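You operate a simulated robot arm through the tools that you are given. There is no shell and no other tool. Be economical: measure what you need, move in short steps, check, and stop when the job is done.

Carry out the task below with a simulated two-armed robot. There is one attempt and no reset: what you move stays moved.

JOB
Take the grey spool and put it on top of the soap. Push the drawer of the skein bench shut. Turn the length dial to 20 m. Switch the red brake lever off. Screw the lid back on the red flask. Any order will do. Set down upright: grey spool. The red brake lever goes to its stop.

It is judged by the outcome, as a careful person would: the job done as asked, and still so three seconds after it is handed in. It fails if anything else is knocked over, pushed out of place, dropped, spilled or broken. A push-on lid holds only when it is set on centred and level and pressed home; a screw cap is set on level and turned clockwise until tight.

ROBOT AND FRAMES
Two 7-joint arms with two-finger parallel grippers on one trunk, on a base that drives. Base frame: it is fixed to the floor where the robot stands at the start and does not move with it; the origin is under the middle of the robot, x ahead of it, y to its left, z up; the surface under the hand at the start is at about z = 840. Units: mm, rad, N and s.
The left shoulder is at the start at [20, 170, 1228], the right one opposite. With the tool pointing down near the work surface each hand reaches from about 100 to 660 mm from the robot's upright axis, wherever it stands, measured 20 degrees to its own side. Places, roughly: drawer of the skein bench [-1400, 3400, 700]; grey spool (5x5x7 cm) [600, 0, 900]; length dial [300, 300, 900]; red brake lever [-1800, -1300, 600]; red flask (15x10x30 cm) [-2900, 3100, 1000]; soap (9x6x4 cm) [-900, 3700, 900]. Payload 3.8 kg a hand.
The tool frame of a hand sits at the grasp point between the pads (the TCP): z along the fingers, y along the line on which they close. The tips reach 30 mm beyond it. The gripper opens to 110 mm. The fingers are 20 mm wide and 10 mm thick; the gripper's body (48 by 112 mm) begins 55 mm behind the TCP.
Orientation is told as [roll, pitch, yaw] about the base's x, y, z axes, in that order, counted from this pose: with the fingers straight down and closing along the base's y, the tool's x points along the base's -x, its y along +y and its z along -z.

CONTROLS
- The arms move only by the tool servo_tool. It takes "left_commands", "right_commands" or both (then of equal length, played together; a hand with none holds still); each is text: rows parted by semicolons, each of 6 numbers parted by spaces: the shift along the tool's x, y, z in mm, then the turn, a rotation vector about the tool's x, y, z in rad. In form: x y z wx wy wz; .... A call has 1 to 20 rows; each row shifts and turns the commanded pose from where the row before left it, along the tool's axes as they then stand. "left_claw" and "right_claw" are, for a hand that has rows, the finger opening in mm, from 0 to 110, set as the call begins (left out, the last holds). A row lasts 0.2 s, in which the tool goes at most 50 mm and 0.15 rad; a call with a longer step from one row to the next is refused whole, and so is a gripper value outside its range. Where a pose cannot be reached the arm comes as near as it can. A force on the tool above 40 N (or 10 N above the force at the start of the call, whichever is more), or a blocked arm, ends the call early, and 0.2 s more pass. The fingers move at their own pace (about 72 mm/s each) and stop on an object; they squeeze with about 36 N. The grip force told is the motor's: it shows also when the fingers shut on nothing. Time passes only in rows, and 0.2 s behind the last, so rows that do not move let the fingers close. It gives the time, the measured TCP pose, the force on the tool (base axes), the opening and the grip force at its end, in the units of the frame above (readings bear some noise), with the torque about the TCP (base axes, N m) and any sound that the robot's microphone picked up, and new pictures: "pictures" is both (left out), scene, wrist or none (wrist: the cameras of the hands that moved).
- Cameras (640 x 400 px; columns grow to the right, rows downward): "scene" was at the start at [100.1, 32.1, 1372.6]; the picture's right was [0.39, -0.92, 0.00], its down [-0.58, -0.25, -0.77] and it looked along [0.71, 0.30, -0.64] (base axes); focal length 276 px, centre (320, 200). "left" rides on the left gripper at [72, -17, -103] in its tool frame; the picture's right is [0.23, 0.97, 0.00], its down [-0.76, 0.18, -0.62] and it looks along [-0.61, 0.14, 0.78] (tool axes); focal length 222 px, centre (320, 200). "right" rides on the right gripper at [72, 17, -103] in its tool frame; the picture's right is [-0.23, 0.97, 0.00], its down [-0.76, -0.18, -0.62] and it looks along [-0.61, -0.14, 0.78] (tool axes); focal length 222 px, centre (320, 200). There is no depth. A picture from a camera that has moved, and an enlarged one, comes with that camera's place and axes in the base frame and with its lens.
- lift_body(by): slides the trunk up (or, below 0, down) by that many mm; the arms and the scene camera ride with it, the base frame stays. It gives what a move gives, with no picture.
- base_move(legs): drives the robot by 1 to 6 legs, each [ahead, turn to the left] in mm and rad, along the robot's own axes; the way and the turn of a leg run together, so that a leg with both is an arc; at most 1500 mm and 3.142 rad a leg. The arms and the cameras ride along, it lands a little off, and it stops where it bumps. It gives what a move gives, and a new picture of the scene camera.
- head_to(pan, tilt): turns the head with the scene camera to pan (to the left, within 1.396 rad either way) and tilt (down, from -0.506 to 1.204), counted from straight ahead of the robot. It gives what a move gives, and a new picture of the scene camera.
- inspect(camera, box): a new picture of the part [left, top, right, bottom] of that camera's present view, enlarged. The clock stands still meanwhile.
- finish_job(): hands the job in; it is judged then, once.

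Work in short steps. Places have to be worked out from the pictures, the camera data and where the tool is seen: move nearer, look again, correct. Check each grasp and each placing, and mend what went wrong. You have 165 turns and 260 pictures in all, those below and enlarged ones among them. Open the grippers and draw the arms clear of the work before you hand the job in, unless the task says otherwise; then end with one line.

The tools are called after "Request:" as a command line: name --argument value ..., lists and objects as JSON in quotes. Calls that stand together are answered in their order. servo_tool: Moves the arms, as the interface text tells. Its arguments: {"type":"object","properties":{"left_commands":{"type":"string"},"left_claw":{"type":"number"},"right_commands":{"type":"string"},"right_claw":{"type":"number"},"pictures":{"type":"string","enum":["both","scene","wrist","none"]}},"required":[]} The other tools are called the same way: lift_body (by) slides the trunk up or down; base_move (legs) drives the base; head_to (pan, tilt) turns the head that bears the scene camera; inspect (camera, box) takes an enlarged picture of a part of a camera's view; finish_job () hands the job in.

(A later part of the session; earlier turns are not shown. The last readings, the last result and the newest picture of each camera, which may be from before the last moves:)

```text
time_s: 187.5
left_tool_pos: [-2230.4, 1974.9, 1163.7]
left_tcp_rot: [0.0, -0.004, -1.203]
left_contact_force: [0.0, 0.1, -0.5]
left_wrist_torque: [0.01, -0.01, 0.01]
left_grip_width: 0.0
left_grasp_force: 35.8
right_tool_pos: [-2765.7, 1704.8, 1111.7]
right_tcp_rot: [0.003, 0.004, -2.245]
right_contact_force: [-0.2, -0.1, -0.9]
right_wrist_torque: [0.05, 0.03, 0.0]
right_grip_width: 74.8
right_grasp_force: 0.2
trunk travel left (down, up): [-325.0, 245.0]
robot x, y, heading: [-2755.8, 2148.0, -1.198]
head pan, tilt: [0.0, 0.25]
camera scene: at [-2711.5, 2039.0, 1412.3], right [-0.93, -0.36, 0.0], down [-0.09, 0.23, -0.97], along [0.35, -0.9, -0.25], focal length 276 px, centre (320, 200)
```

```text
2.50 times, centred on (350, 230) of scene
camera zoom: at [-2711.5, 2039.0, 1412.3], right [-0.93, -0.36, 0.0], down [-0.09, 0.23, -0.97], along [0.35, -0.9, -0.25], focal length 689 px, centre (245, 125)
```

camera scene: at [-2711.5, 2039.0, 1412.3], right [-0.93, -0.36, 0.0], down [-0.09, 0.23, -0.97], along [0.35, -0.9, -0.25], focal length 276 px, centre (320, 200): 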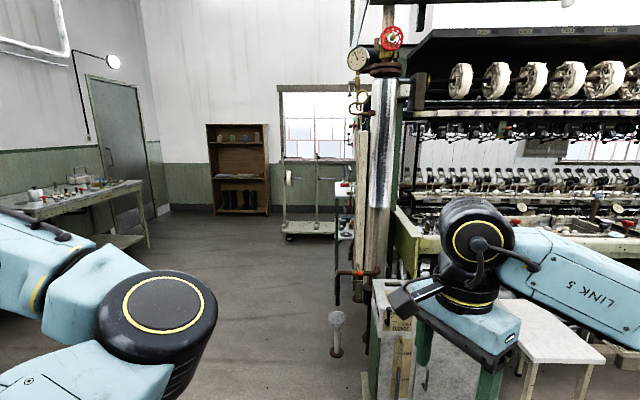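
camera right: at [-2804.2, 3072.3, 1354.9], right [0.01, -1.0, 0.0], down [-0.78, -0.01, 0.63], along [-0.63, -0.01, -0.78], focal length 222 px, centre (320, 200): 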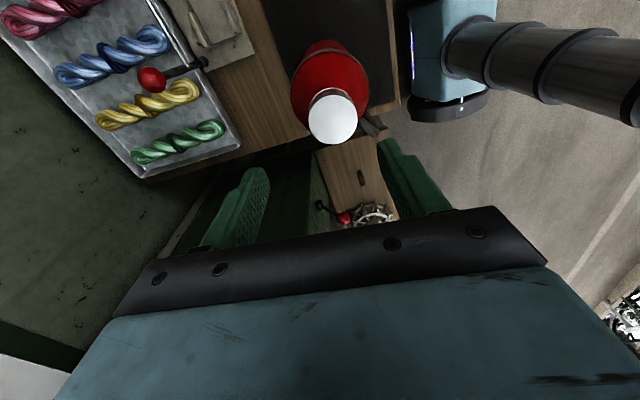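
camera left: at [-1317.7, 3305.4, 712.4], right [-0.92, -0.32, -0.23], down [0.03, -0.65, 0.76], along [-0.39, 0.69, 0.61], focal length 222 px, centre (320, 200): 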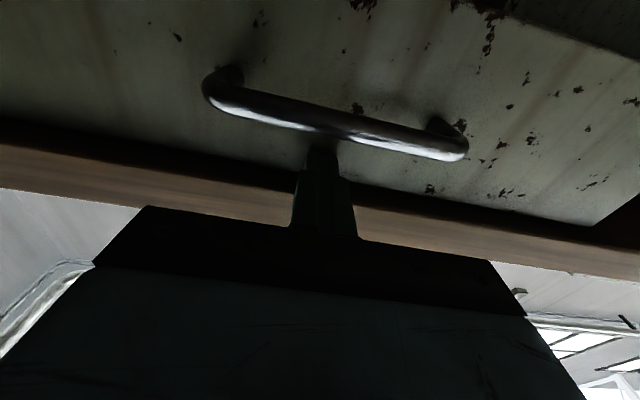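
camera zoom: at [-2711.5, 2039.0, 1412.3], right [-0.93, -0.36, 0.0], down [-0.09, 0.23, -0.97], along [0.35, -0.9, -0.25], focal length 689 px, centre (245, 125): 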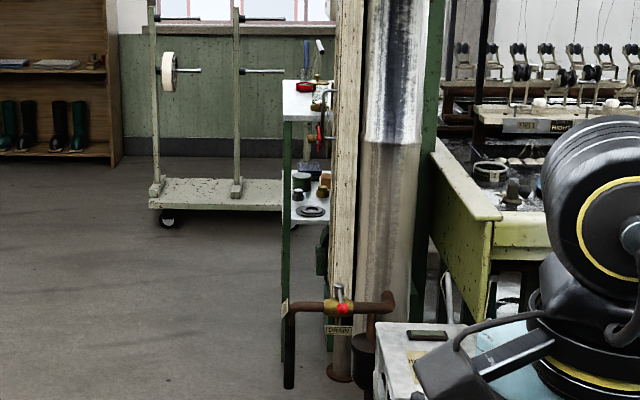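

A column hides the place. I drive to about (-1500, 300) in the open and look from there.

Request:
base_move --legs '[[0, 0.223], [1400, 0], [800, 0], [0, -0.7]]'

```text
time_s: 201.1
left_tool_pos: [-1130.2, -67.5, 1163.0]
left_tcp_rot: [0.002, -0.005, -1.676]
left_contact_force: [-0.4, 0.4, 0.0]
left_wrist_torque: [0.01, -0.03, -0.02]
left_grip_width: 0.0
left_grasp_force: 36.9
right_tool_pos: [-1729.6, -64.8, 1112.7]
right_tcp_rot: [0.003, 0.003, -2.717]
right_contact_force: [0.4, -0.1, 0.2]
right_wrist_torque: [-0.01, 0.02, -0.03]
right_grip_width: 75.0
right_grasp_force: 0.1
trunk travel left (down, up): [-325.0, 245.0]
robot x, y, heading: [-1517.5, 323.7, -1.675]
head pan, tilt: [0.0, 0.25]
camera scene: at [-1527.7, 207.9, 1412.4], right [-0.99, 0.1, 0.0], down [0.03, 0.25, -0.97], along [-0.1, -0.96, -0.25], focal length 276 px, centre (320, 200)
```

scene: 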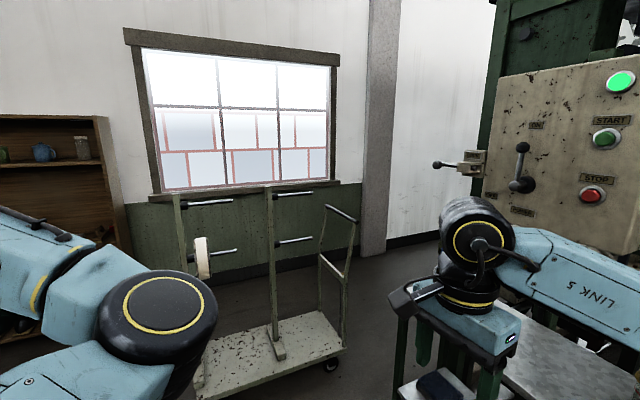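

The lever should be at about pixel (339, 266), near the trolley's right end. I tilt the head down and look closer.

Request:
head_to --pan 0.0 --tilt 0.55

Request:
inspect --camera "scene" --box '[260, 80, 460, 240]'

```text
time_s: 201.9
left_tool_pos: [-1129.6, -67.7, 1164.0]
left_tcp_rot: [0.0, -0.004, -1.673]
left_contact_force: [0.7, 0.1, 0.2]
left_wrist_torque: [0.0, 0.03, -0.01]
left_grip_width: 0.1
left_grasp_force: 35.8
right_tool_pos: [-1728.8, -64.8, 1111.8]
right_tcp_rot: [0.003, 0.003, -2.718]
right_contact_force: [0.1, 0.0, 0.5]
right_wrist_torque: [-0.02, 0.0, 0.02]
right_grip_width: 75.2
right_grasp_force: 0.0
trunk travel left (down, up): [-325.0, 245.0]
robot x, y, heading: [-1515.6, 319.2, -1.671]
head pan, tilt: [0.0, 0.55]
camera scene: at [-1527.0, 211.4, 1384.8], right [-0.99, 0.1, 0.0], down [0.05, 0.52, -0.85], along [-0.09, -0.85, -0.52], focal length 276 px, centre (320, 200)
```

scene: 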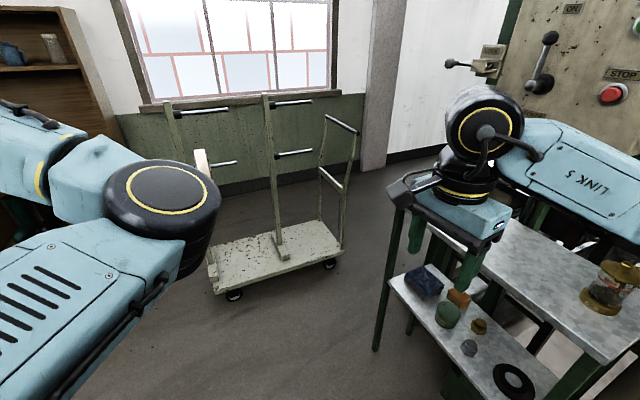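

```text
2.50 times, centred on (360, 160) of scene
camera zoom: at [-1527.0, 211.4, 1384.8], right [-0.99, 0.1, 0.0], down [0.05, 0.52, -0.85], along [-0.09, -0.85, -0.52], focal length 689 px, centre (220, 300)
```

zoom: 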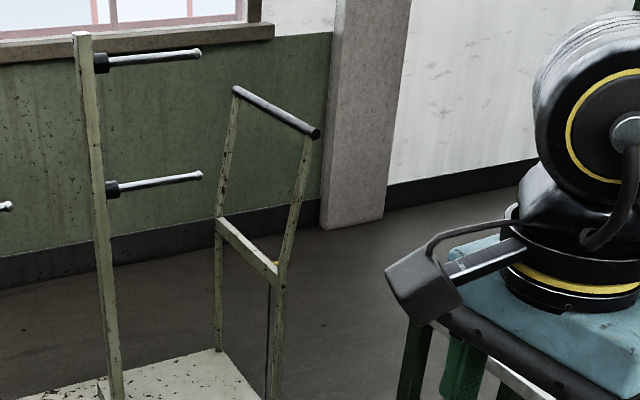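

The lever seems mounted on the trolley's push-frame crossbar, near (-1810, -1217, 600), mostly hidden. I drive closer and look again.

Request:
base_move --legs '[[0, 0.1], [700, 0]]'

Request:
head_to --pan -0.45 --tilt 0.75

```text
time_s: 206.3
left_tool_pos: [-1104.0, -732.1, 1165.0]
left_tcp_rot: [-0.001, -0.004, -1.584]
left_contact_force: [0.1, 0.5, -0.3]
left_wrist_torque: [0.01, -0.01, 0.01]
left_grip_width: 0.0
left_grasp_force: 36.4
right_tool_pos: [-1698.3, -782.2, 1112.2]
right_tcp_rot: [0.002, 0.002, -2.625]
right_contact_force: [-0.1, -0.1, 0.7]
right_wrist_torque: [-0.05, 0.0, 0.05]
right_grip_width: 75.2
right_grasp_force: 0.0
trunk travel left (down, up): [-325.0, 245.0]
robot x, y, heading: [-1522.2, -375.1, -1.585]
head pan, tilt: [0.0, 0.55]
camera scene: at [-1522.5, -489.6, 1384.7], right [-1.0, 0.01, 0.0], down [0.01, 0.52, -0.85], along [-0.01, -0.85, -0.52], focal length 276 px, centre (320, 200)
```

scene: 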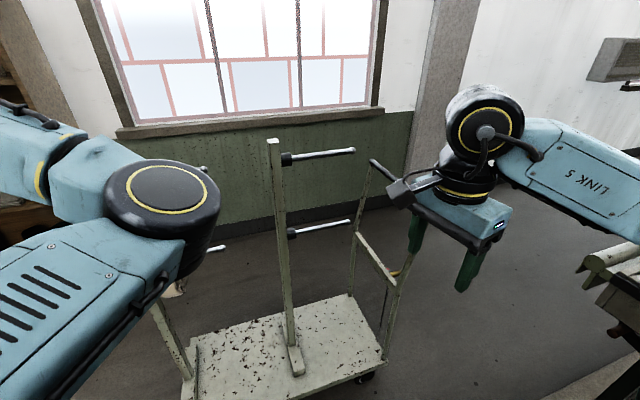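

```text
time_s: 207.2
left_tool_pos: [-1102.0, -730.1, 1164.2]
left_tcp_rot: [0.0, -0.003, -1.585]
left_contact_force: [0.2, -0.3, -0.4]
left_wrist_torque: [-0.03, 0.0, -0.03]
left_grip_width: 0.1
left_grasp_force: 36.1
right_tool_pos: [-1698.5, -781.3, 1112.6]
right_tcp_rot: [0.002, 0.004, -2.628]
right_contact_force: [-0.1, 0.9, -1.1]
right_wrist_torque: [-0.03, -0.01, -0.01]
right_grip_width: 74.9
right_grasp_force: 0.0
trunk travel left (down, up): [-325.0, 245.0]
robot x, y, heading: [-1524.8, -374.9, -1.583]
head pan, tilt: [-0.45, 0.75]
camera scene: at [-1558.3, -473.7, 1367.4], right [-0.89, 0.45, 0.0], down [0.3, 0.61, -0.73], along [-0.33, -0.65, -0.68], focal length 276 px, centre (320, 200)
```

scene: 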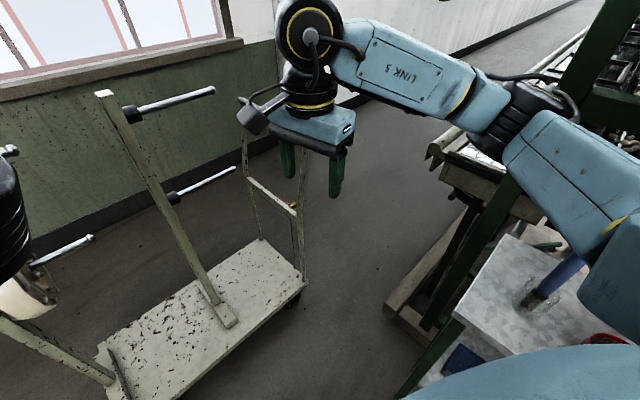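

The frame's outer side is still hidden. I enlarge around the crossbar.

Request:
inspect --camera "scene" --box '[225, 90, 345, 300]'

Request:
inspect --camera "right" --box '[0, 0, 640, 400]'

```text
1.90 times, centred on (285, 195) of scene
camera zoom: at [-1558.3, -473.7, 1367.4], right [-0.89, 0.45, 0.0], down [0.3, 0.61, -0.73], along [-0.33, -0.65, -0.68], focal length 525 px, centre (387, 210)
```

zoom: 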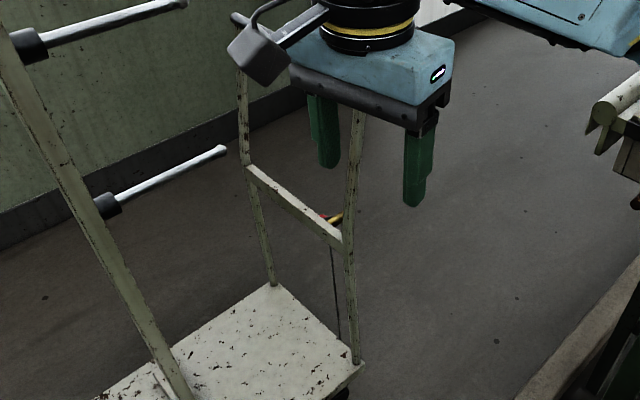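

```text
1.00 times, centred on (320, 200) of right (not enlarged: the box is as wide or as high as the picture)
camera zoom: at [-1627.1, -761.4, 1215.7], right [0.28, -0.96, 0.0], down [-0.75, -0.22, 0.62], along [-0.6, -0.18, -0.78], focal length 222 px, centre (320, 200)
```

zoom: 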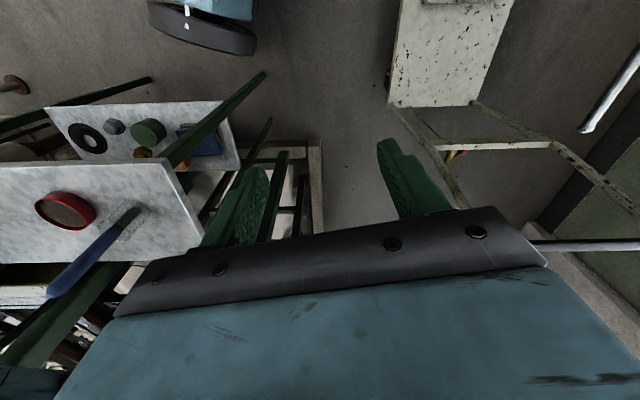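

The lever sits on the outer (−x) side of the trolley's push frame, which I can't reach safely from here. There is open floor behind the trolley, so I drive round its far end in stages.

Request:
base_move --legs '[[0, 1.313], [1219, 0], [0, -1.344]]'

Request:
head_to --pan 0.0 --tilt 0.45

```text
time_s: 219.9
left_tool_pos: [60.6, -1075.1, 1164.3]
left_tcp_rot: [0.003, -0.005, -1.623]
left_contact_force: [0.0, 0.5, 0.7]
left_wrist_torque: [-0.01, -0.01, 0.0]
left_grip_width: 0.0
left_grasp_force: 36.0
right_tool_pos: [-537.5, -1102.5, 1110.2]
right_tcp_rot: [0.002, 0.002, -2.667]
right_contact_force: [0.4, 0.5, -0.2]
right_wrist_torque: [0.02, -0.03, 0.04]
right_grip_width: 74.9
right_grasp_force: 0.0
trunk travel left (down, up): [-325.0, 245.0]
robot x, y, heading: [-343.4, -704.3, -1.629]
head pan, tilt: [-0.45, 0.75]
camera scene: at [-385.1, -799.8, 1367.3], right [-0.88, 0.48, 0.0], down [0.33, 0.6, -0.73], along [-0.35, -0.64, -0.68], focal length 276 px, centre (320, 200)
```

scene: 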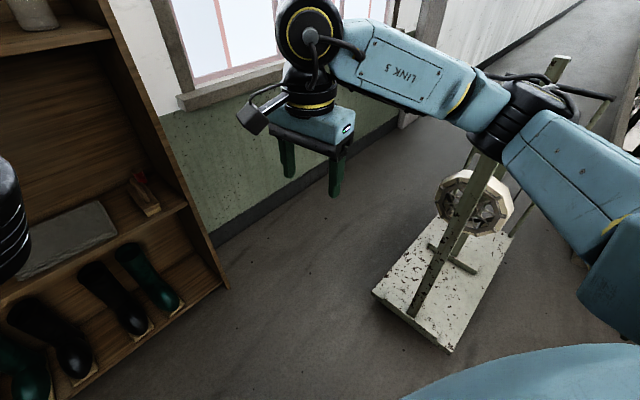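

```text
time_s: 220.8
left_tool_pos: [60.5, -1075.9, 1163.9]
left_tcp_rot: [0.001, -0.004, -1.623]
left_contact_force: [0.6, -0.2, -0.3]
left_wrist_torque: [0.0, 0.04, -0.01]
left_grip_width: 0.0
left_grasp_force: 36.6
right_tool_pos: [-537.1, -1102.5, 1111.3]
right_tcp_rot: [0.002, 0.004, -2.666]
right_contact_force: [-0.1, 0.2, -0.1]
right_wrist_torque: [0.02, 0.02, 0.02]
right_grip_width: 75.1
right_grasp_force: 0.0
trunk travel left (down, up): [-325.0, 245.0]
robot x, y, heading: [-342.5, -704.4, -1.622]
head pan, tilt: [0.0, 0.45]
camera scene: at [-349.8, -819.0, 1393.7], right [-1.0, 0.05, 0.0], down [0.02, 0.44, -0.9], along [-0.05, -0.9, -0.44], focal length 276 px, centre (320, 200)
```

scene: 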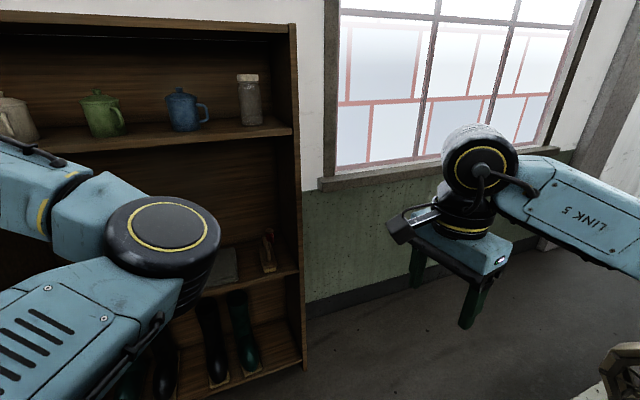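

The corridor between trolley and wall is about 750 mm wide. I raise the trunk fully so the arms clear everything, tuck the left hand in, and proceed in stages.

Request:
lift_body --by 240

Request:
servo_tool --left_commands "18 -34 0 0 0 0;18 -34 0 0 0 0;18 -34 0 0 0 0;18 -34 0 0 0 0;18 -34 0 0 0 0;0 0 0 0 0 0" --pictures "none"

Request:
base_move --legs '[[0, -0.314], [831, 0], [0, -0.884]]'

Request:
head_to --pan 0.0 --tilt 0.6

```text
time_s: 223.3
left_tool_pos: [60.0, -1074.4, 1403.2]
left_tcp_rot: [0.0, -0.004, -1.623]
left_contact_force: [0.6, -1.3, 0.0]
left_wrist_torque: [0.01, 0.0, 0.02]
left_grip_width: 0.0
left_grasp_force: 36.3
right_tool_pos: [-536.7, -1103.2, 1351.2]
right_tcp_rot: [0.002, 0.004, -2.668]
right_contact_force: [0.9, -0.1, -0.3]
right_wrist_torque: [0.02, 0.01, -0.01]
right_grip_width: 75.1
right_grasp_force: 0.2
trunk travel left (down, up): [-565.0, 5.0]
robot x, y, heading: [-343.9, -706.4, -1.626]
head pan, tilt: [0.0, 0.45]
```

```text
time_s: 224.7
left_tool_pos: [26.4, -962.6, 1410.7]
left_tcp_rot: [0.001, -0.005, -1.624]
left_contact_force: [0.1, -0.1, 0.2]
left_wrist_torque: [-0.01, -0.01, -0.01]
left_grip_width: 0.0
left_grasp_force: 36.2
left hand out of reach, approached as far as the arm can: row 1, 2, 3, 4, 5
right_tool_pos: [-536.2, -1102.7, 1351.3]
right_tcp_rot: [0.001, 0.003, -2.666]
right_contact_force: [-0.9, -0.8, -0.4]
right_wrist_torque: [-0.04, -0.01, -0.02]
right_grip_width: 75.1
right_grasp_force: 0.0
trunk travel left (down, up): [-565.0, 5.0]
robot x, y, heading: [-342.1, -703.9, -1.623]
head pan, tilt: [0.0, 0.45]
```

```text
time_s: 229.0
left_tool_pos: [-293.0, -1637.9, 1408.9]
left_tcp_rot: [-0.002, 0.002, -1.906]
left_contact_force: [-0.1, 0.5, 0.3]
left_wrist_torque: [0.02, -0.02, 0.0]
left_grip_width: 0.0
left_grasp_force: 36.1
right_tool_pos: [-872.2, -1601.3, 1350.9]
right_tcp_rot: [0.002, 0.003, -2.982]
right_contact_force: [-0.8, -0.5, 0.1]
right_wrist_torque: [0.0, -0.01, 0.0]
right_grip_width: 75.0
right_grasp_force: 0.0
trunk travel left (down, up): [-565.0, 5.0]
robot x, y, heading: [-562.9, -1282.9, -1.936]
head pan, tilt: [0.0, 0.45]
stopped in leg 2: the force on the tool passed its limit at 88 N (the readings are from after the stop); the commanded pose is now the measured one
camera scene: at [-606.5, -1389.7, 1633.7], right [-0.93, 0.36, 0.0], down [0.16, 0.41, -0.9], along [-0.32, -0.84, -0.44], focal length 276 px, centre (320, 200)
```

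scene: 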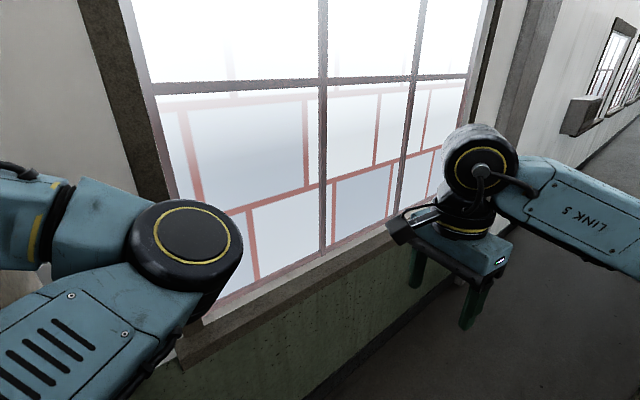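

```text
time_s: 229.7
left_tool_pos: [-291.0, -1635.7, 1409.0]
left_tcp_rot: [-0.002, 0.003, -1.903]
left_contact_force: [-1.1, 2.4, -1.1]
left_wrist_torque: [-0.18, -0.08, 0.05]
left_grip_width: 0.0
left_grasp_force: 36.1
right_tool_pos: [-870.5, -1601.0, 1349.8]
right_tcp_rot: [0.002, 0.004, -2.981]
right_contact_force: [0.5, -0.4, -0.9]
right_wrist_torque: [-0.01, 0.0, -0.02]
right_grip_width: 74.7
right_grasp_force: 0.0
trunk travel left (down, up): [-565.0, 5.0]
robot x, y, heading: [-566.3, -1283.5, -1.935]
head pan, tilt: [0.0, 0.6]
camera scene: at [-603.8, -1386.5, 1620.3], right [-0.93, 0.36, 0.0], down [0.2, 0.53, -0.83], along [-0.3, -0.77, -0.56], focal length 276 px, centre (320, 200)
```

scene: 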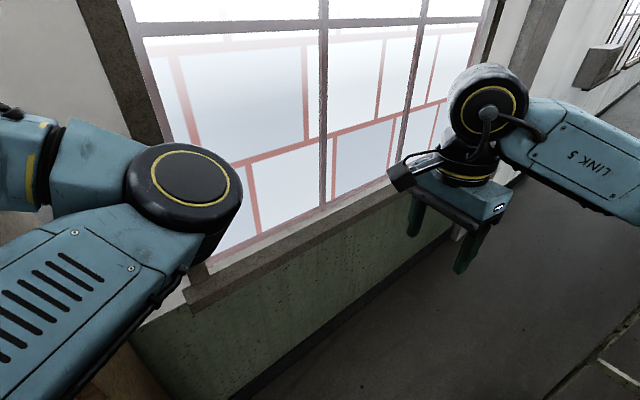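

The left hand touched the bookcase (left at (-293, -1638)). I back up and look whether anything shifted.

Request:
base_move --legs '[[-200, 0]]'

Request:
head_to --pan 0.75 --tilt 0.35

```text
time_s: 231.3
left_tool_pos: [-217.1, -1449.4, 1409.6]
left_tcp_rot: [-0.003, 0.002, -1.903]
left_contact_force: [0.2, 0.5, 0.1]
left_wrist_torque: [0.0, 0.02, 0.01]
left_grip_width: 0.0
left_grasp_force: 36.1
right_tool_pos: [-797.6, -1415.8, 1351.4]
right_tcp_rot: [0.001, 0.002, -2.975]
right_contact_force: [0.1, -0.3, 0.3]
right_wrist_torque: [0.0, 0.0, 0.01]
right_grip_width: 74.9
right_grasp_force: 0.0
trunk travel left (down, up): [-565.0, 5.0]
robot x, y, heading: [-489.6, -1093.6, -1.936]
head pan, tilt: [0.0, 0.6]
camera scene: at [-531.9, -1200.0, 1620.2], right [-0.93, 0.35, 0.0], down [0.2, 0.53, -0.82], along [-0.29, -0.77, -0.57], focal length 276 px, centre (320, 200)
```

scene: 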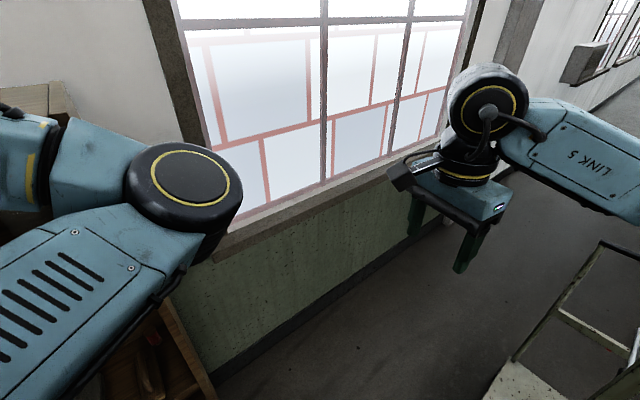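

```text
time_s: 232.4
left_tool_pos: [-217.5, -1449.9, 1407.8]
left_tcp_rot: [-0.003, 0.003, -1.903]
left_contact_force: [0.5, -0.3, -0.6]
left_wrist_torque: [-0.01, 0.01, 0.04]
left_grip_width: 0.0
left_grasp_force: 35.6
right_tool_pos: [-797.9, -1415.7, 1351.4]
right_tcp_rot: [0.004, 0.004, -2.978]
right_contact_force: [0.2, -0.5, 0.2]
right_wrist_torque: [0.03, 0.0, 0.02]
right_grip_width: 74.9
right_grasp_force: 0.0
trunk travel left (down, up): [-565.0, 5.0]
robot x, y, heading: [-494.6, -1097.9, -1.937]
head pan, tilt: [0.75, 0.351]
camera scene: at [-465.2, -1203.2, 1643.0], right [-0.93, -0.38, 0.0], down [-0.13, 0.32, -0.94], along [0.35, -0.87, -0.34], focal length 276 px, centre (320, 200)
```

scene: 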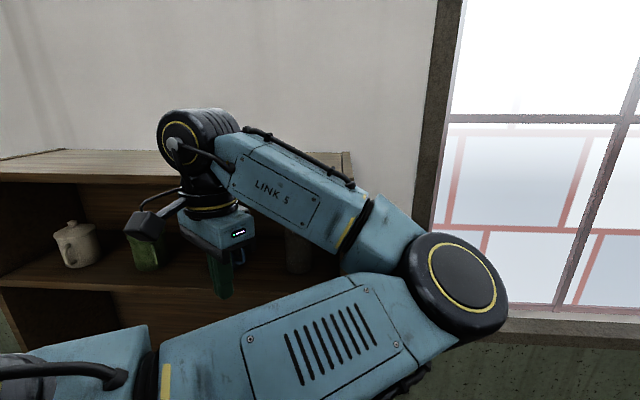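

Mugs seem standing. I stretch the left arm forward to narrow the robot's width before going through the corridor.

Request:
servo_tool --left_commands "0 -36 0 0 0 0;0 -36 0 0 0 0;0 -36 0 0 0 0;-20 -36 0 0 0 0;-30 -36 0 0 0 0;-30 -20 0 0 0 0;-40 0 0 0 0 0;-40 0 0 0 0 0;-40 0 0 0 0 0;-40 0 0 0 0 0;-40 0 0 0 0 0;0 0 0 0 0 0" --pictures "scene"

Request:
head_to --pan 0.35 --tilt 0.5

```text
time_s: 235.0
left_tool_pos: [-258.9, -1616.1, 1416.6]
left_tcp_rot: [-0.003, 0.003, -1.9]
left_contact_force: [-0.2, 0.6, 0.4]
left_wrist_torque: [-0.01, 0.0, -0.03]
left_grip_width: 0.0
left_grasp_force: 35.9
left hand out of reach, approached as far as the arm can: row 1, 2, 3, 4, 5, 6, 7, 8, 9
right_tool_pos: [-797.3, -1415.0, 1352.4]
right_tcp_rot: [0.001, 0.003, -2.976]
right_contact_force: [-0.5, 0.5, -0.4]
right_wrist_torque: [-0.01, 0.02, 0.02]
right_grip_width: 75.2
right_grasp_force: 0.1
trunk travel left (down, up): [-565.0, 5.0]
robot x, y, heading: [-493.4, -1095.6, -1.935]
head pan, tilt: [0.75, 0.351]
camera scene: at [-465.2, -1202.8, 1643.0], right [-0.93, -0.38, 0.0], down [-0.13, 0.32, -0.94], along [0.36, -0.87, -0.34], focal length 276 px, centre (320, 200)
```

scene: 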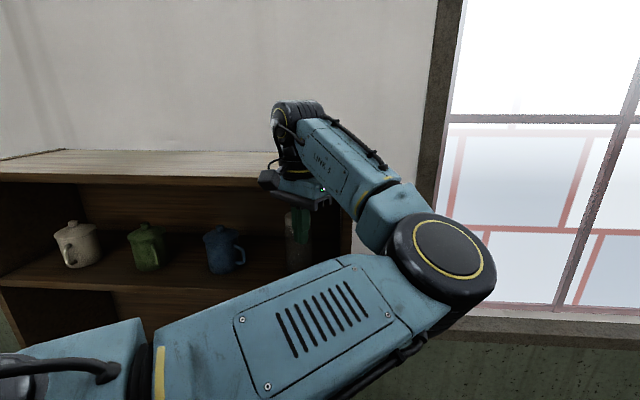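

```text
time_s: 235.8
left_tool_pos: [-257.8, -1616.5, 1417.1]
left_tcp_rot: [-0.001, 0.002, -1.902]
left_contact_force: [-0.2, -0.1, 0.8]
left_wrist_torque: [-0.01, 0.01, 0.02]
left_grip_width: 0.0
left_grasp_force: 35.8
right_tool_pos: [-798.6, -1416.3, 1350.9]
right_tcp_rot: [0.0, 0.004, -2.975]
right_contact_force: [0.2, -1.0, 0.3]
right_wrist_torque: [0.01, 0.02, 0.02]
right_grip_width: 75.1
right_grasp_force: 0.1
trunk travel left (down, up): [-565.0, 5.0]
robot x, y, heading: [-495.0, -1097.8, -1.939]
head pan, tilt: [0.351, 0.499]
camera scene: at [-501.5, -1208.3, 1629.3], right [-1.0, 0.01, 0.0], down [0.01, 0.48, -0.88], along [-0.01, -0.88, -0.48], focal length 276 px, centre (320, 200)
```

scene: 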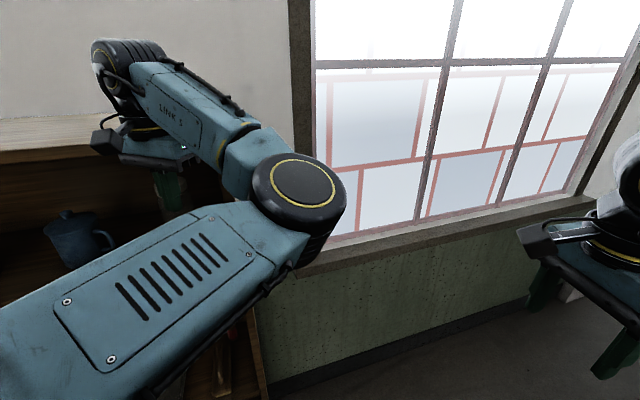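

All mugs and the jar stand undisturbed. I back up to give the left arm room and stretch it forward.

Request:
base_move --legs '[[-250, 0]]'

Request:
servo_tool --left_commands "-40 0 10 0 0 0;-40 0 10 0 0 0;-40 0 10 0 0 0;-40 0 10 0 0 0;-30 -20 10 0 0 0;-10 -40 10 0 0 0;0 -40 0 0 0 0;0 -40 0 0 0 0;0 -40 0 0 0 0;0 -40 0 0 0 0;0 -30 0 0 0 0;0 0 0 0 0 0" --pictures "scene"

```text
time_s: 237.7
left_tool_pos: [-169.6, -1383.9, 1416.6]
left_tcp_rot: [-0.004, 0.003, -1.901]
left_contact_force: [-0.5, 0.0, -0.2]
left_wrist_torque: [-0.03, -0.02, -0.01]
left_grip_width: 0.1
left_grasp_force: 35.8
right_tool_pos: [-709.6, -1185.0, 1351.0]
right_tcp_rot: [0.0, 0.005, -2.975]
right_contact_force: [-0.3, 0.1, -0.6]
right_wrist_torque: [-0.03, -0.03, 0.0]
right_grip_width: 74.9
right_grasp_force: 0.0
trunk travel left (down, up): [-565.0, 5.0]
robot x, y, heading: [-405.3, -866.5, -1.94]
head pan, tilt: [0.351, 0.499]
camera scene: at [-413.9, -977.0, 1629.2], right [-1.0, 0.01, 0.0], down [0.0, 0.48, -0.88], along [-0.01, -0.88, -0.48], focal length 276 px, centre (320, 200)
```

scene: 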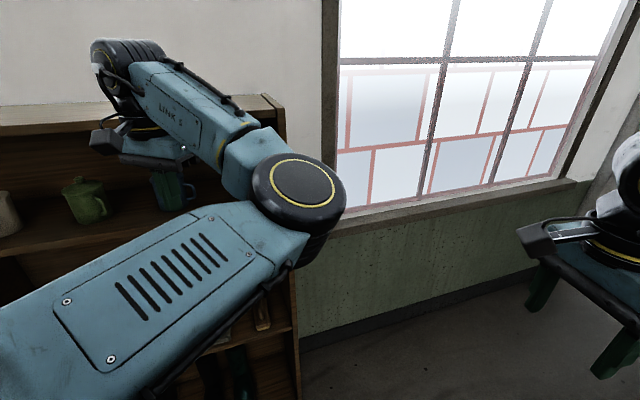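

```text
time_s: 240.3
left_tool_pos: [-470.8, -1492.3, 1357.4]
left_tcp_rot: [-0.004, 0.002, -1.901]
left_contact_force: [0.2, -0.3, 0.7]
left_wrist_torque: [0.0, 0.0, 0.02]
left_grip_width: 0.0
left_grasp_force: 36.3
right_tool_pos: [-709.8, -1185.5, 1350.9]
right_tcp_rot: [0.0, 0.004, -2.974]
right_contact_force: [0.6, -0.5, 0.6]
right_wrist_torque: [-0.02, 0.03, 0.0]
right_grip_width: 75.0
right_grasp_force: 0.1
trunk travel left (down, up): [-565.0, 5.0]
robot x, y, heading: [-405.8, -861.6, -1.931]
head pan, tilt: [0.351, 0.499]
camera scene: at [-413.2, -976.8, 1629.3], right [-1.0, 0.01, 0.0], down [0.0, 0.48, -0.88], along [-0.01, -0.88, -0.48], focal length 276 px, centre (320, 200)
```

scene: 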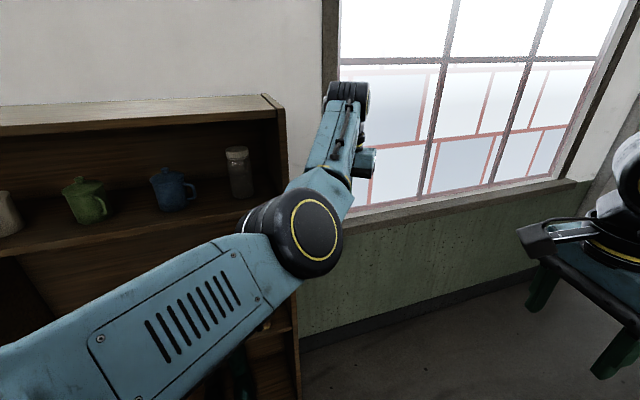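

The left arm is now stretched ahead and narrow. I go on in stages between bookcase, wall and trolley.

Request:
base_move --legs '[[0, -0.02], [450, 0], [0, -0.3], [170, 0], [0, -0.483]]'

Request:
head_to --pan -0.5 --tilt 0.8

```text
time_s: 246.1
left_tool_pos: [-1034.7, -1937.5, 1357.5]
left_tcp_rot: [-0.002, 0.001, -2.39]
left_contact_force: [-0.4, 0.2, -0.6]
left_wrist_torque: [0.01, -0.03, 0.02]
left_grip_width: 0.0
left_grasp_force: 35.7
right_tool_pos: [-1101.3, -1553.4, 1351.9]
right_tcp_rot: [0.001, 0.005, 2.818]
right_contact_force: [-1.1, 0.0, 0.2]
right_wrist_torque: [-0.03, -0.01, -0.02]
right_grip_width: 74.8
right_grasp_force: 0.1
trunk travel left (down, up): [-565.0, 5.0]
robot x, y, heading: [-681.5, -1414.5, -2.426]
head pan, tilt: [0.351, 0.499]
stopped in leg 5: the robot was blocked; the commanded pose is now the measured one
camera scene: at [-741.4, -1508.0, 1629.3], right [-0.88, 0.48, 0.0], down [0.23, 0.42, -0.88], along [-0.42, -0.77, -0.48], focal length 276 px, centre (320, 200)
```

scene: 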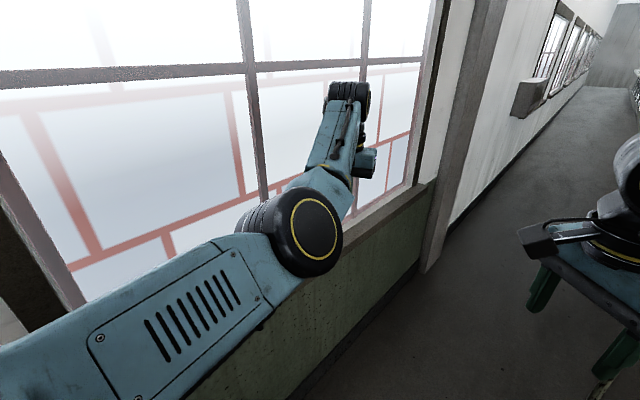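

```text
time_s: 247.3
left_tool_pos: [-1033.5, -1938.7, 1357.3]
left_tcp_rot: [-0.003, 0.001, -2.388]
left_contact_force: [0.4, 1.0, -0.2]
left_wrist_torque: [-0.02, -0.02, -0.03]
left_grip_width: 0.2
left_grasp_force: 36.4
right_tool_pos: [-1100.0, -1554.5, 1352.1]
right_tcp_rot: [0.0, 0.003, 2.82]
right_contact_force: [-0.2, -0.3, -0.2]
right_wrist_torque: [0.03, -0.01, 0.02]
right_grip_width: 75.0
right_grasp_force: 0.0
trunk travel left (down, up): [-565.0, 5.0]
robot x, y, heading: [-682.1, -1416.7, -2.416]
head pan, tilt: [-0.499, 0.799]
camera scene: at [-775.1, -1447.5, 1603.4], right [-0.22, 0.97, 0.0], down [0.7, 0.16, -0.7], along [-0.68, -0.16, -0.72], focal length 276 px, centre (320, 200)
```

scene: 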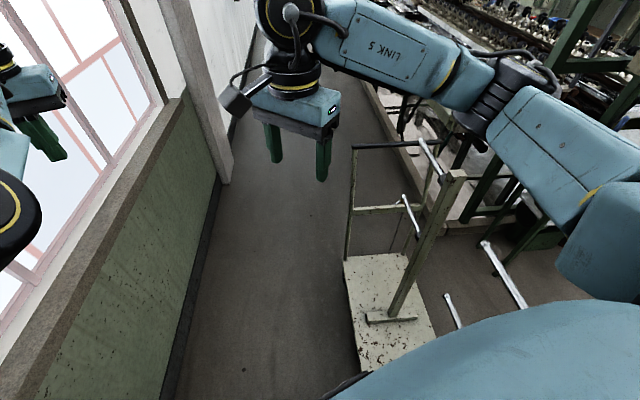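

The turn was blocked. I look down to the right to see what is touching.

Request:
head_to --pan -1.1 --tilt 1.15

```text
time_s: 248.3
left_tool_pos: [-1033.8, -1938.1, 1356.3]
left_tcp_rot: [-0.003, 0.001, -2.389]
left_contact_force: [0.5, -0.3, 0.3]
left_wrist_torque: [-0.01, 0.0, 0.0]
left_grip_width: 0.0
left_grasp_force: 35.9
right_tool_pos: [-1098.8, -1553.6, 1351.0]
right_tcp_rot: [0.0, 0.003, 2.819]
right_contact_force: [0.0, 1.1, 0.2]
right_wrist_torque: [0.01, -0.01, 0.02]
right_grip_width: 74.9
right_grasp_force: 0.0
trunk travel left (down, up): [-565.0, 5.0]
robot x, y, heading: [-683.5, -1415.9, -2.42]
head pan, tilt: [-1.1, 1.15]
camera scene: at [-751.9, -1407.8, 1578.5], right [0.37, 0.93, 0.0], down [0.85, -0.33, -0.41], along [-0.38, 0.15, -0.91], focal length 276 px, centre (320, 200)
```

scene: 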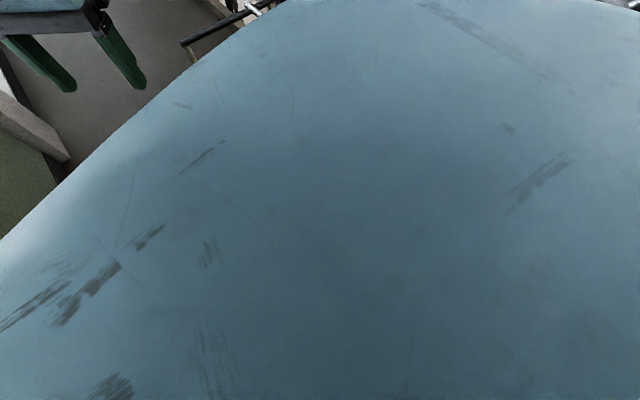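

By my numbers the base brushes the trolley platform's far-left corner (-898, -1283), only ~250 mm off. I shorten the left arm, back away, and take a wider line.

Request:
servo_tool --left_commands "38 0 0 0 0 0;38 0 0 0 0 0;38 0 0 0 0 0;38 0 0 0 0 0;38 0 0 0 0 0;0 0 0 0 0 0" --pictures "none"

Request:
base_move --legs '[[0, 0.1], [-200, 0]]'

Request:
head_to --pan -0.3 --tilt 0.95

```text
time_s: 249.7
left_tool_pos: [-1012.9, -1938.6, 1344.4]
left_tcp_rot: [-0.004, 0.002, -2.39]
left_contact_force: [0.0, -0.1, 0.7]
left_wrist_torque: [0.02, 0.01, -0.02]
left_grip_width: 0.3
left_grasp_force: 36.1
left hand out of reach, approached as far as the arm can: row 1, 2, 3, 4, 5
right_tool_pos: [-1100.3, -1554.4, 1351.4]
right_tcp_rot: [0.001, 0.004, 2.818]
right_contact_force: [-0.2, -0.6, -0.3]
right_wrist_torque: [-0.02, -0.02, -0.01]
right_grip_width: 75.0
right_grasp_force: 0.1
trunk travel left (down, up): [-565.0, 5.0]
robot x, y, heading: [-681.8, -1416.6, -2.421]
head pan, tilt: [-1.1, 1.15]
```

```text
time_s: 251.8
left_tool_pos: [-824.4, -1823.0, 1344.7]
left_tcp_rot: [-0.003, 0.003, -2.287]
left_contact_force: [-0.1, 0.5, -0.4]
left_wrist_torque: [-0.02, -0.01, 0.02]
left_grip_width: 0.0
left_grasp_force: 36.3
right_tool_pos: [-948.1, -1449.5, 1351.8]
right_tcp_rot: [0.0, 0.004, 2.922]
right_contact_force: [0.8, 0.1, -0.5]
right_wrist_torque: [0.0, -0.01, 0.03]
right_grip_width: 75.0
right_grasp_force: 0.0
trunk travel left (down, up): [-565.0, 5.0]
robot x, y, heading: [-546.2, -1267.5, -2.318]
head pan, tilt: [-1.1, 1.15]
camera scene: at [-616.7, -1268.9, 1578.5], right [0.27, 0.96, 0.0], down [0.88, -0.25, -0.41], along [-0.39, 0.11, -0.91], focal length 276 px, centre (320, 200)
```

scene: 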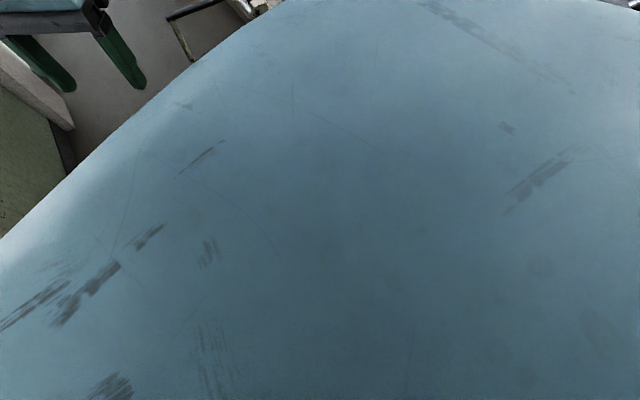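

```text
time_s: 252.9
left_tool_pos: [-823.3, -1822.9, 1344.4]
left_tcp_rot: [-0.004, 0.003, -2.289]
left_contact_force: [0.1, -0.3, 0.7]
left_wrist_torque: [0.0, -0.02, -0.01]
left_grip_width: 0.0
left_grasp_force: 35.7
right_tool_pos: [-947.8, -1449.1, 1351.1]
right_tcp_rot: [0.0, 0.006, 2.922]
right_contact_force: [-0.2, -0.3, -0.2]
right_wrist_torque: [-0.01, -0.01, 0.03]
right_grip_width: 75.2
right_grasp_force: 0.1
trunk travel left (down, up): [-565.0, 5.0]
robot x, y, heading: [-547.1, -1268.2, -2.318]
head pan, tilt: [-0.3, 0.949]
camera scene: at [-622.3, -1321.0, 1591.8], right [-0.5, 0.87, 0.0], down [0.7, 0.41, -0.58], along [-0.5, -0.29, -0.81], focal length 276 px, centre (320, 200)
```

scene: 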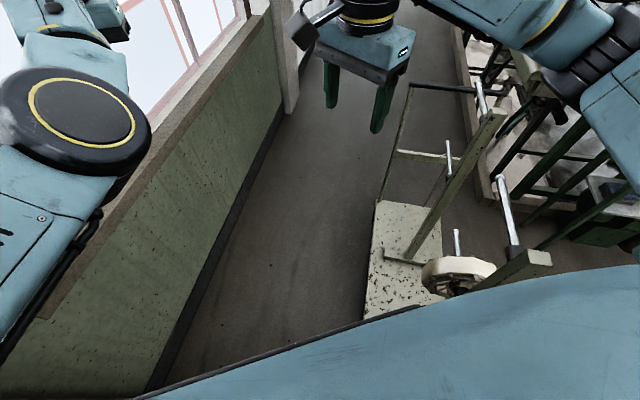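

Now the wall is seen to run parallel to the trolley, leaving about 950 mm of corridor. I take a path keeping ≥280 mm from the trolley corner.

Request:
base_move --legs '[[0, 0.366], [120, 0], [0, -0.4], [350, 0], [0, -0.44]]'

```text
time_s: 259.7
left_tool_pos: [-1341.2, -1995.9, 1344.7]
left_tcp_rot: [-0.002, 0.003, -2.766]
left_contact_force: [0.8, -0.2, 0.4]
left_wrist_torque: [-0.02, 0.0, -0.03]
left_grip_width: 0.2
left_grasp_force: 35.7
right_tool_pos: [-1280.1, -1605.7, 1351.6]
right_tcp_rot: [0.0, 0.004, 2.441]
right_contact_force: [1.0, -0.4, 0.0]
right_wrist_torque: [-0.03, 0.01, 0.05]
right_grip_width: 75.1
right_grasp_force: 0.1
trunk travel left (down, up): [-565.0, 5.0]
robot x, y, heading: [-838.0, -1632.9, -2.797]
head pan, tilt: [-0.3, 0.949]
camera scene: at [-931.6, -1641.9, 1591.8], right [-0.05, 1.0, 0.0], down [0.81, 0.04, -0.58], along [-0.58, -0.03, -0.81], focal length 276 px, centre (320, 200)
```

scene: 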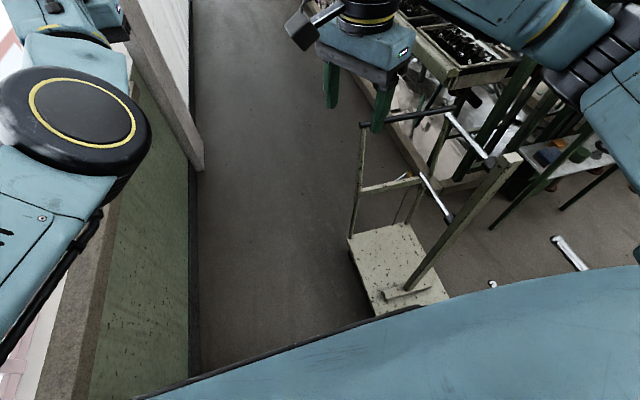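

Through. I go on along the corridor 1000 mm, then look.

Request:
base_move --legs '[[1000, 0]]'

Request:
head_to --pan -0.9 --tilt 0.6

```text
time_s: 264.9
left_tool_pos: [-2279.1, -2337.8, 1344.1]
left_tcp_rot: [-0.003, 0.003, -2.763]
left_contact_force: [-0.1, -0.2, -0.1]
left_wrist_torque: [0.01, -0.01, -0.01]
left_grip_width: 0.0
left_grasp_force: 35.8
right_tool_pos: [-2220.7, -1948.6, 1353.1]
right_tcp_rot: [0.0, 0.004, 2.445]
right_contact_force: [-0.7, -0.3, 0.8]
right_wrist_torque: [-0.01, -0.01, 0.01]
right_grip_width: 75.1
right_grasp_force: 0.1
trunk travel left (down, up): [-565.0, 5.0]
robot x, y, heading: [-1781.2, -1971.9, -2.791]
head pan, tilt: [-0.3, 0.949]
camera scene: at [-1871.2, -1983.0, 1591.8], right [-0.05, 1.0, 0.0], down [0.81, 0.04, -0.58], along [-0.58, -0.03, -0.81], focal length 276 px, centre (320, 200)
```

scene: 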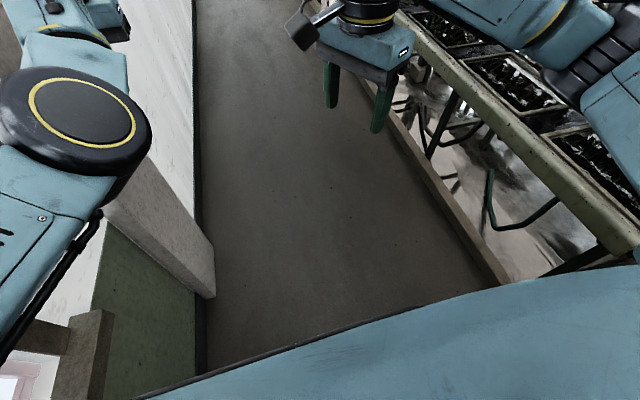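

```text
time_s: 265.9
left_tool_pos: [-2279.2, -2337.9, 1345.2]
left_tcp_rot: [-0.003, 0.003, -2.761]
left_contact_force: [-0.3, 0.7, -0.4]
left_wrist_torque: [0.0, 0.01, 0.01]
left_grip_width: 0.2
left_grasp_force: 36.1
right_tool_pos: [-2219.8, -1947.8, 1352.2]
right_tcp_rot: [-0.001, 0.003, 2.445]
right_contact_force: [0.8, -0.2, -0.2]
right_wrist_torque: [-0.03, -0.01, -0.04]
right_grip_width: 75.1
right_grasp_force: 0.1
trunk travel left (down, up): [-565.0, 5.0]
robot x, y, heading: [-1777.4, -1970.8, -2.791]
head pan, tilt: [-0.901, 0.6]
camera scene: at [-1873.9, -1933.2, 1620.2], right [0.52, 0.85, 0.0], down [0.48, -0.3, -0.82], along [-0.7, 0.43, -0.57], focal length 276 px, centre (320, 200)
```

scene: 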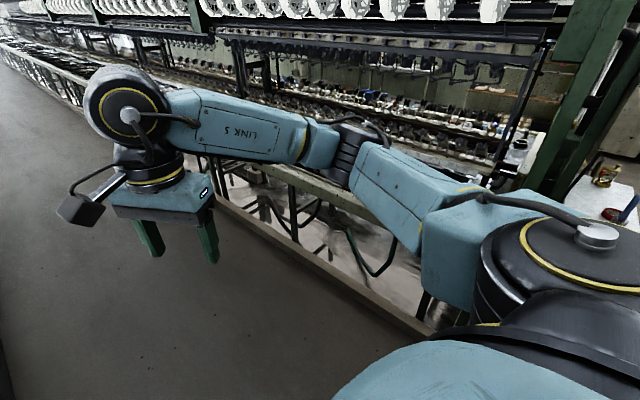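

Machine front and wall leave enough room. I drive to about (-2260, -1580) and turn (through the open west/south side) to face the trolley's push frame.

Request:
base_move --legs '[[0, -1.033], [621, 0], [0, 2.087], [0, 2.087]]'

Request:
head_to --pan 0.15 --tilt 0.75

```text
time_s: 281.9
left_tool_pos: [-1766.8, -1206.4, 1344.5]
left_tcp_rot: [-0.004, 0.004, 0.393]
left_contact_force: [-0.3, 0.5, 0.4]
left_wrist_torque: [-0.03, 0.01, 0.01]
left_grip_width: 0.0
left_grasp_force: 36.1
right_tool_pos: [-1821.4, -1598.5, 1350.2]
right_tcp_rot: [-0.002, 0.002, -0.684]
right_contact_force: [0.4, 0.7, -0.6]
right_wrist_torque: [-0.02, -0.01, 0.0]
right_grip_width: 74.9
right_grasp_force: 0.0
trunk travel left (down, up): [-565.0, 5.0]
robot x, y, heading: [-2261.6, -1579.9, 0.364]
head pan, tilt: [-0.901, 0.6]
camera scene: at [-2165.0, -1621.8, 1620.2], right [-0.51, -0.86, 0.0], down [-0.49, 0.29, -0.83], along [0.71, -0.42, -0.56], focal length 276 px, centre (320, 200)
```

scene: 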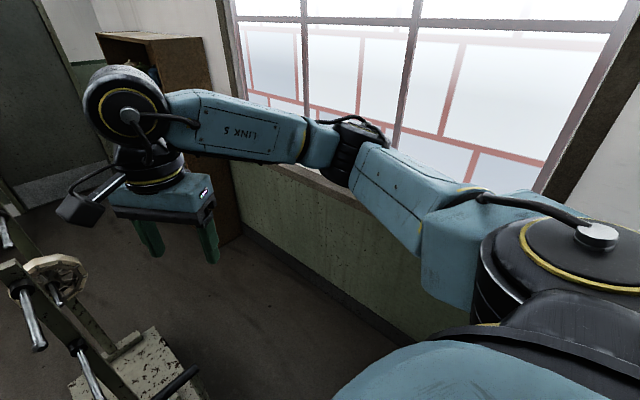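

```text
time_s: 283.2
left_tool_pos: [-1766.0, -1208.1, 1344.6]
left_tcp_rot: [-0.001, 0.004, 0.394]
left_contact_force: [0.0, -0.8, 0.1]
left_wrist_torque: [-0.03, 0.02, 0.01]
left_grip_width: 0.1
left_grasp_force: 35.7
right_tool_pos: [-1819.7, -1598.1, 1350.5]
right_tcp_rot: [0.002, 0.004, -0.681]
right_contact_force: [1.2, 0.1, -0.2]
right_wrist_torque: [0.0, 0.0, 0.0]
right_grip_width: 75.0
right_grasp_force: 0.1
trunk travel left (down, up): [-565.0, 5.0]
robot x, y, heading: [-2259.9, -1585.9, 0.362]
head pan, tilt: [0.15, 0.75]
camera scene: at [-2168.8, -1536.0, 1607.3], right [0.49, -0.87, 0.0], down [-0.59, -0.33, -0.73], along [0.64, 0.36, -0.68], focal length 276 px, centre (320, 200)
```

scene: 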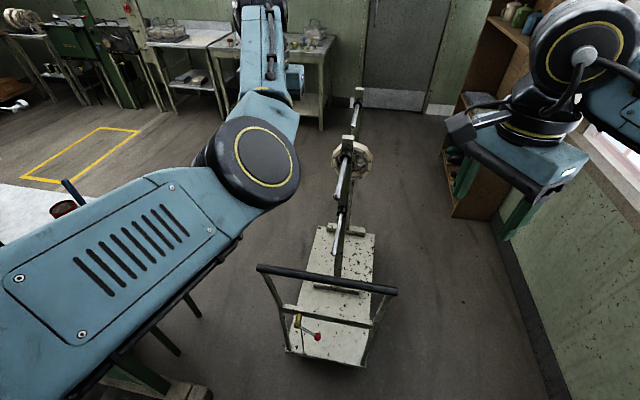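

Now the red lever is visible on the crossbar of the frame. I enlarge it.

Request:
inspect --camera "scene" --box '[250, 250, 410, 370]'

Request:
inspect --camera "scene" --box '[285, 300, 345, 350]'

```text
3.33 times, centred on (330, 310) of scene
camera zoom: at [-2168.8, -1536.0, 1607.3], right [0.49, -0.87, 0.0], down [-0.59, -0.33, -0.73], along [0.64, 0.36, -0.68], focal length 918 px, centre (287, -167)
```

zoom: 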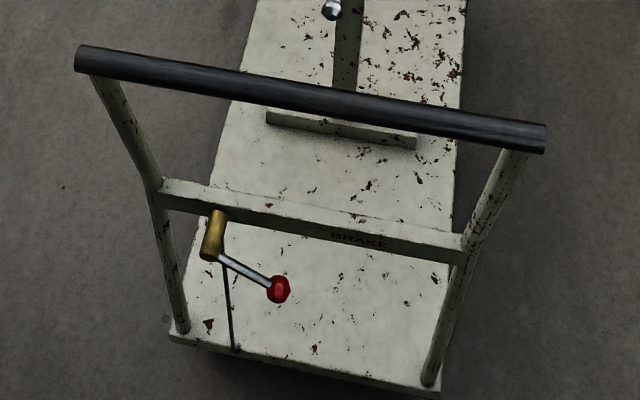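

```text
8.00 times, centred on (315, 325) of scene
camera zoom: at [-2168.8, -1536.0, 1607.3], right [0.49, -0.87, 0.0], down [-0.59, -0.33, -0.73], along [0.64, 0.36, -0.68], focal length 2204 px, centre (360, -800)
```

zoom: 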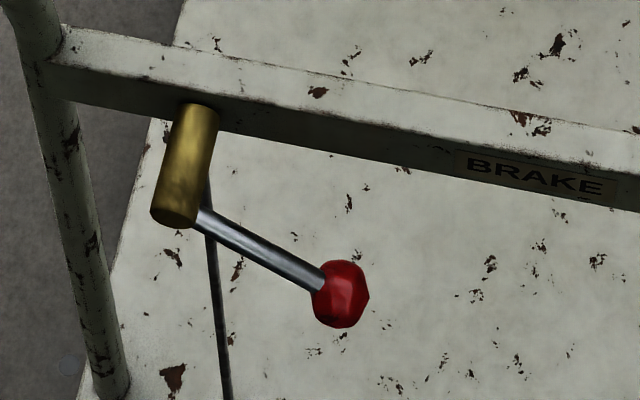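

The lever: brass hub, arm with red knob, label BRAKE. I need to see its ON/OFF marks, so I back off 450 mm and lower the trunk for a frontal view.

Request:
base_move --legs '[[-450, 0]]'

Request:
lift_body --by -560

Request:
head_to --pan 0.1 --tilt 0.5

```text
time_s: 285.9
left_tool_pos: [-2187.5, -1369.7, 1344.3]
left_tcp_rot: [-0.004, 0.004, 0.391]
left_contact_force: [-0.4, 0.2, -1.4]
left_wrist_torque: [-0.02, -0.01, 0.0]
left_grip_width: 0.0
left_grasp_force: 36.1
right_tool_pos: [-2241.6, -1759.2, 1351.3]
right_tcp_rot: [0.0, 0.003, -0.684]
right_contact_force: [-0.8, 0.4, 0.7]
right_wrist_torque: [-0.02, 0.0, 0.01]
right_grip_width: 75.0
right_grasp_force: 0.2
trunk travel left (down, up): [-565.0, 5.0]
robot x, y, heading: [-2682.3, -1738.8, 0.364]
head pan, tilt: [0.15, 0.75]
camera scene: at [-2590.6, -1696.1, 1607.3], right [0.49, -0.87, 0.0], down [-0.59, -0.33, -0.73], along [0.64, 0.36, -0.68], focal length 276 px, centre (320, 200)
```

scene: 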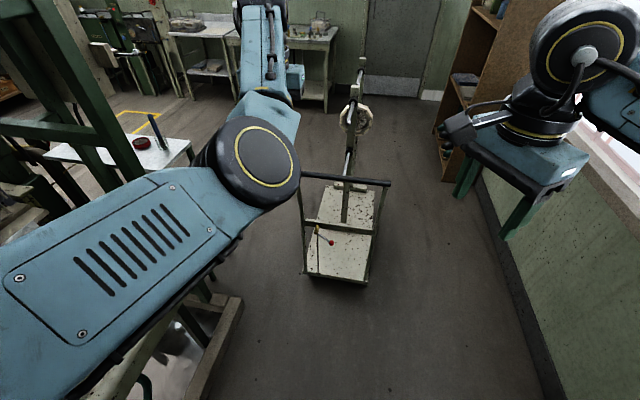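

```text
refused: -560 is not a number from -400 to 400
```

```text
time_s: 286.7
left_tool_pos: [-2187.4, -1369.4, 1345.0]
left_tcp_rot: [-0.002, 0.004, 0.39]
left_contact_force: [0.2, 0.3, -0.8]
left_wrist_torque: [0.03, 0.0, 0.02]
left_grip_width: 0.3
left_grasp_force: 35.7
right_tool_pos: [-2242.4, -1760.6, 1351.8]
right_tcp_rot: [-0.001, 0.004, -0.684]
right_contact_force: [0.5, 0.4, 0.1]
right_wrist_torque: [0.01, -0.01, 0.02]
right_grip_width: 75.1
right_grasp_force: 0.0
trunk travel left (down, up): [-565.0, 5.0]
robot x, y, heading: [-2684.9, -1741.3, 0.362]
head pan, tilt: [0.099, 0.499]
camera scene: at [-2581.5, -1696.3, 1629.2], right [0.44, -0.9, 0.0], down [-0.43, -0.21, -0.88], along [0.79, 0.39, -0.48], focal length 276 px, centre (320, 200)
```

scene: 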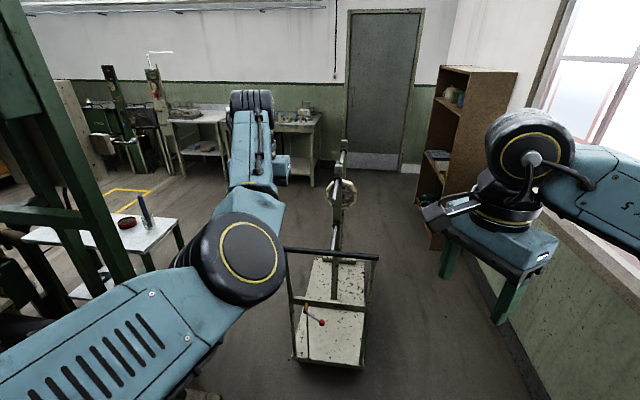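

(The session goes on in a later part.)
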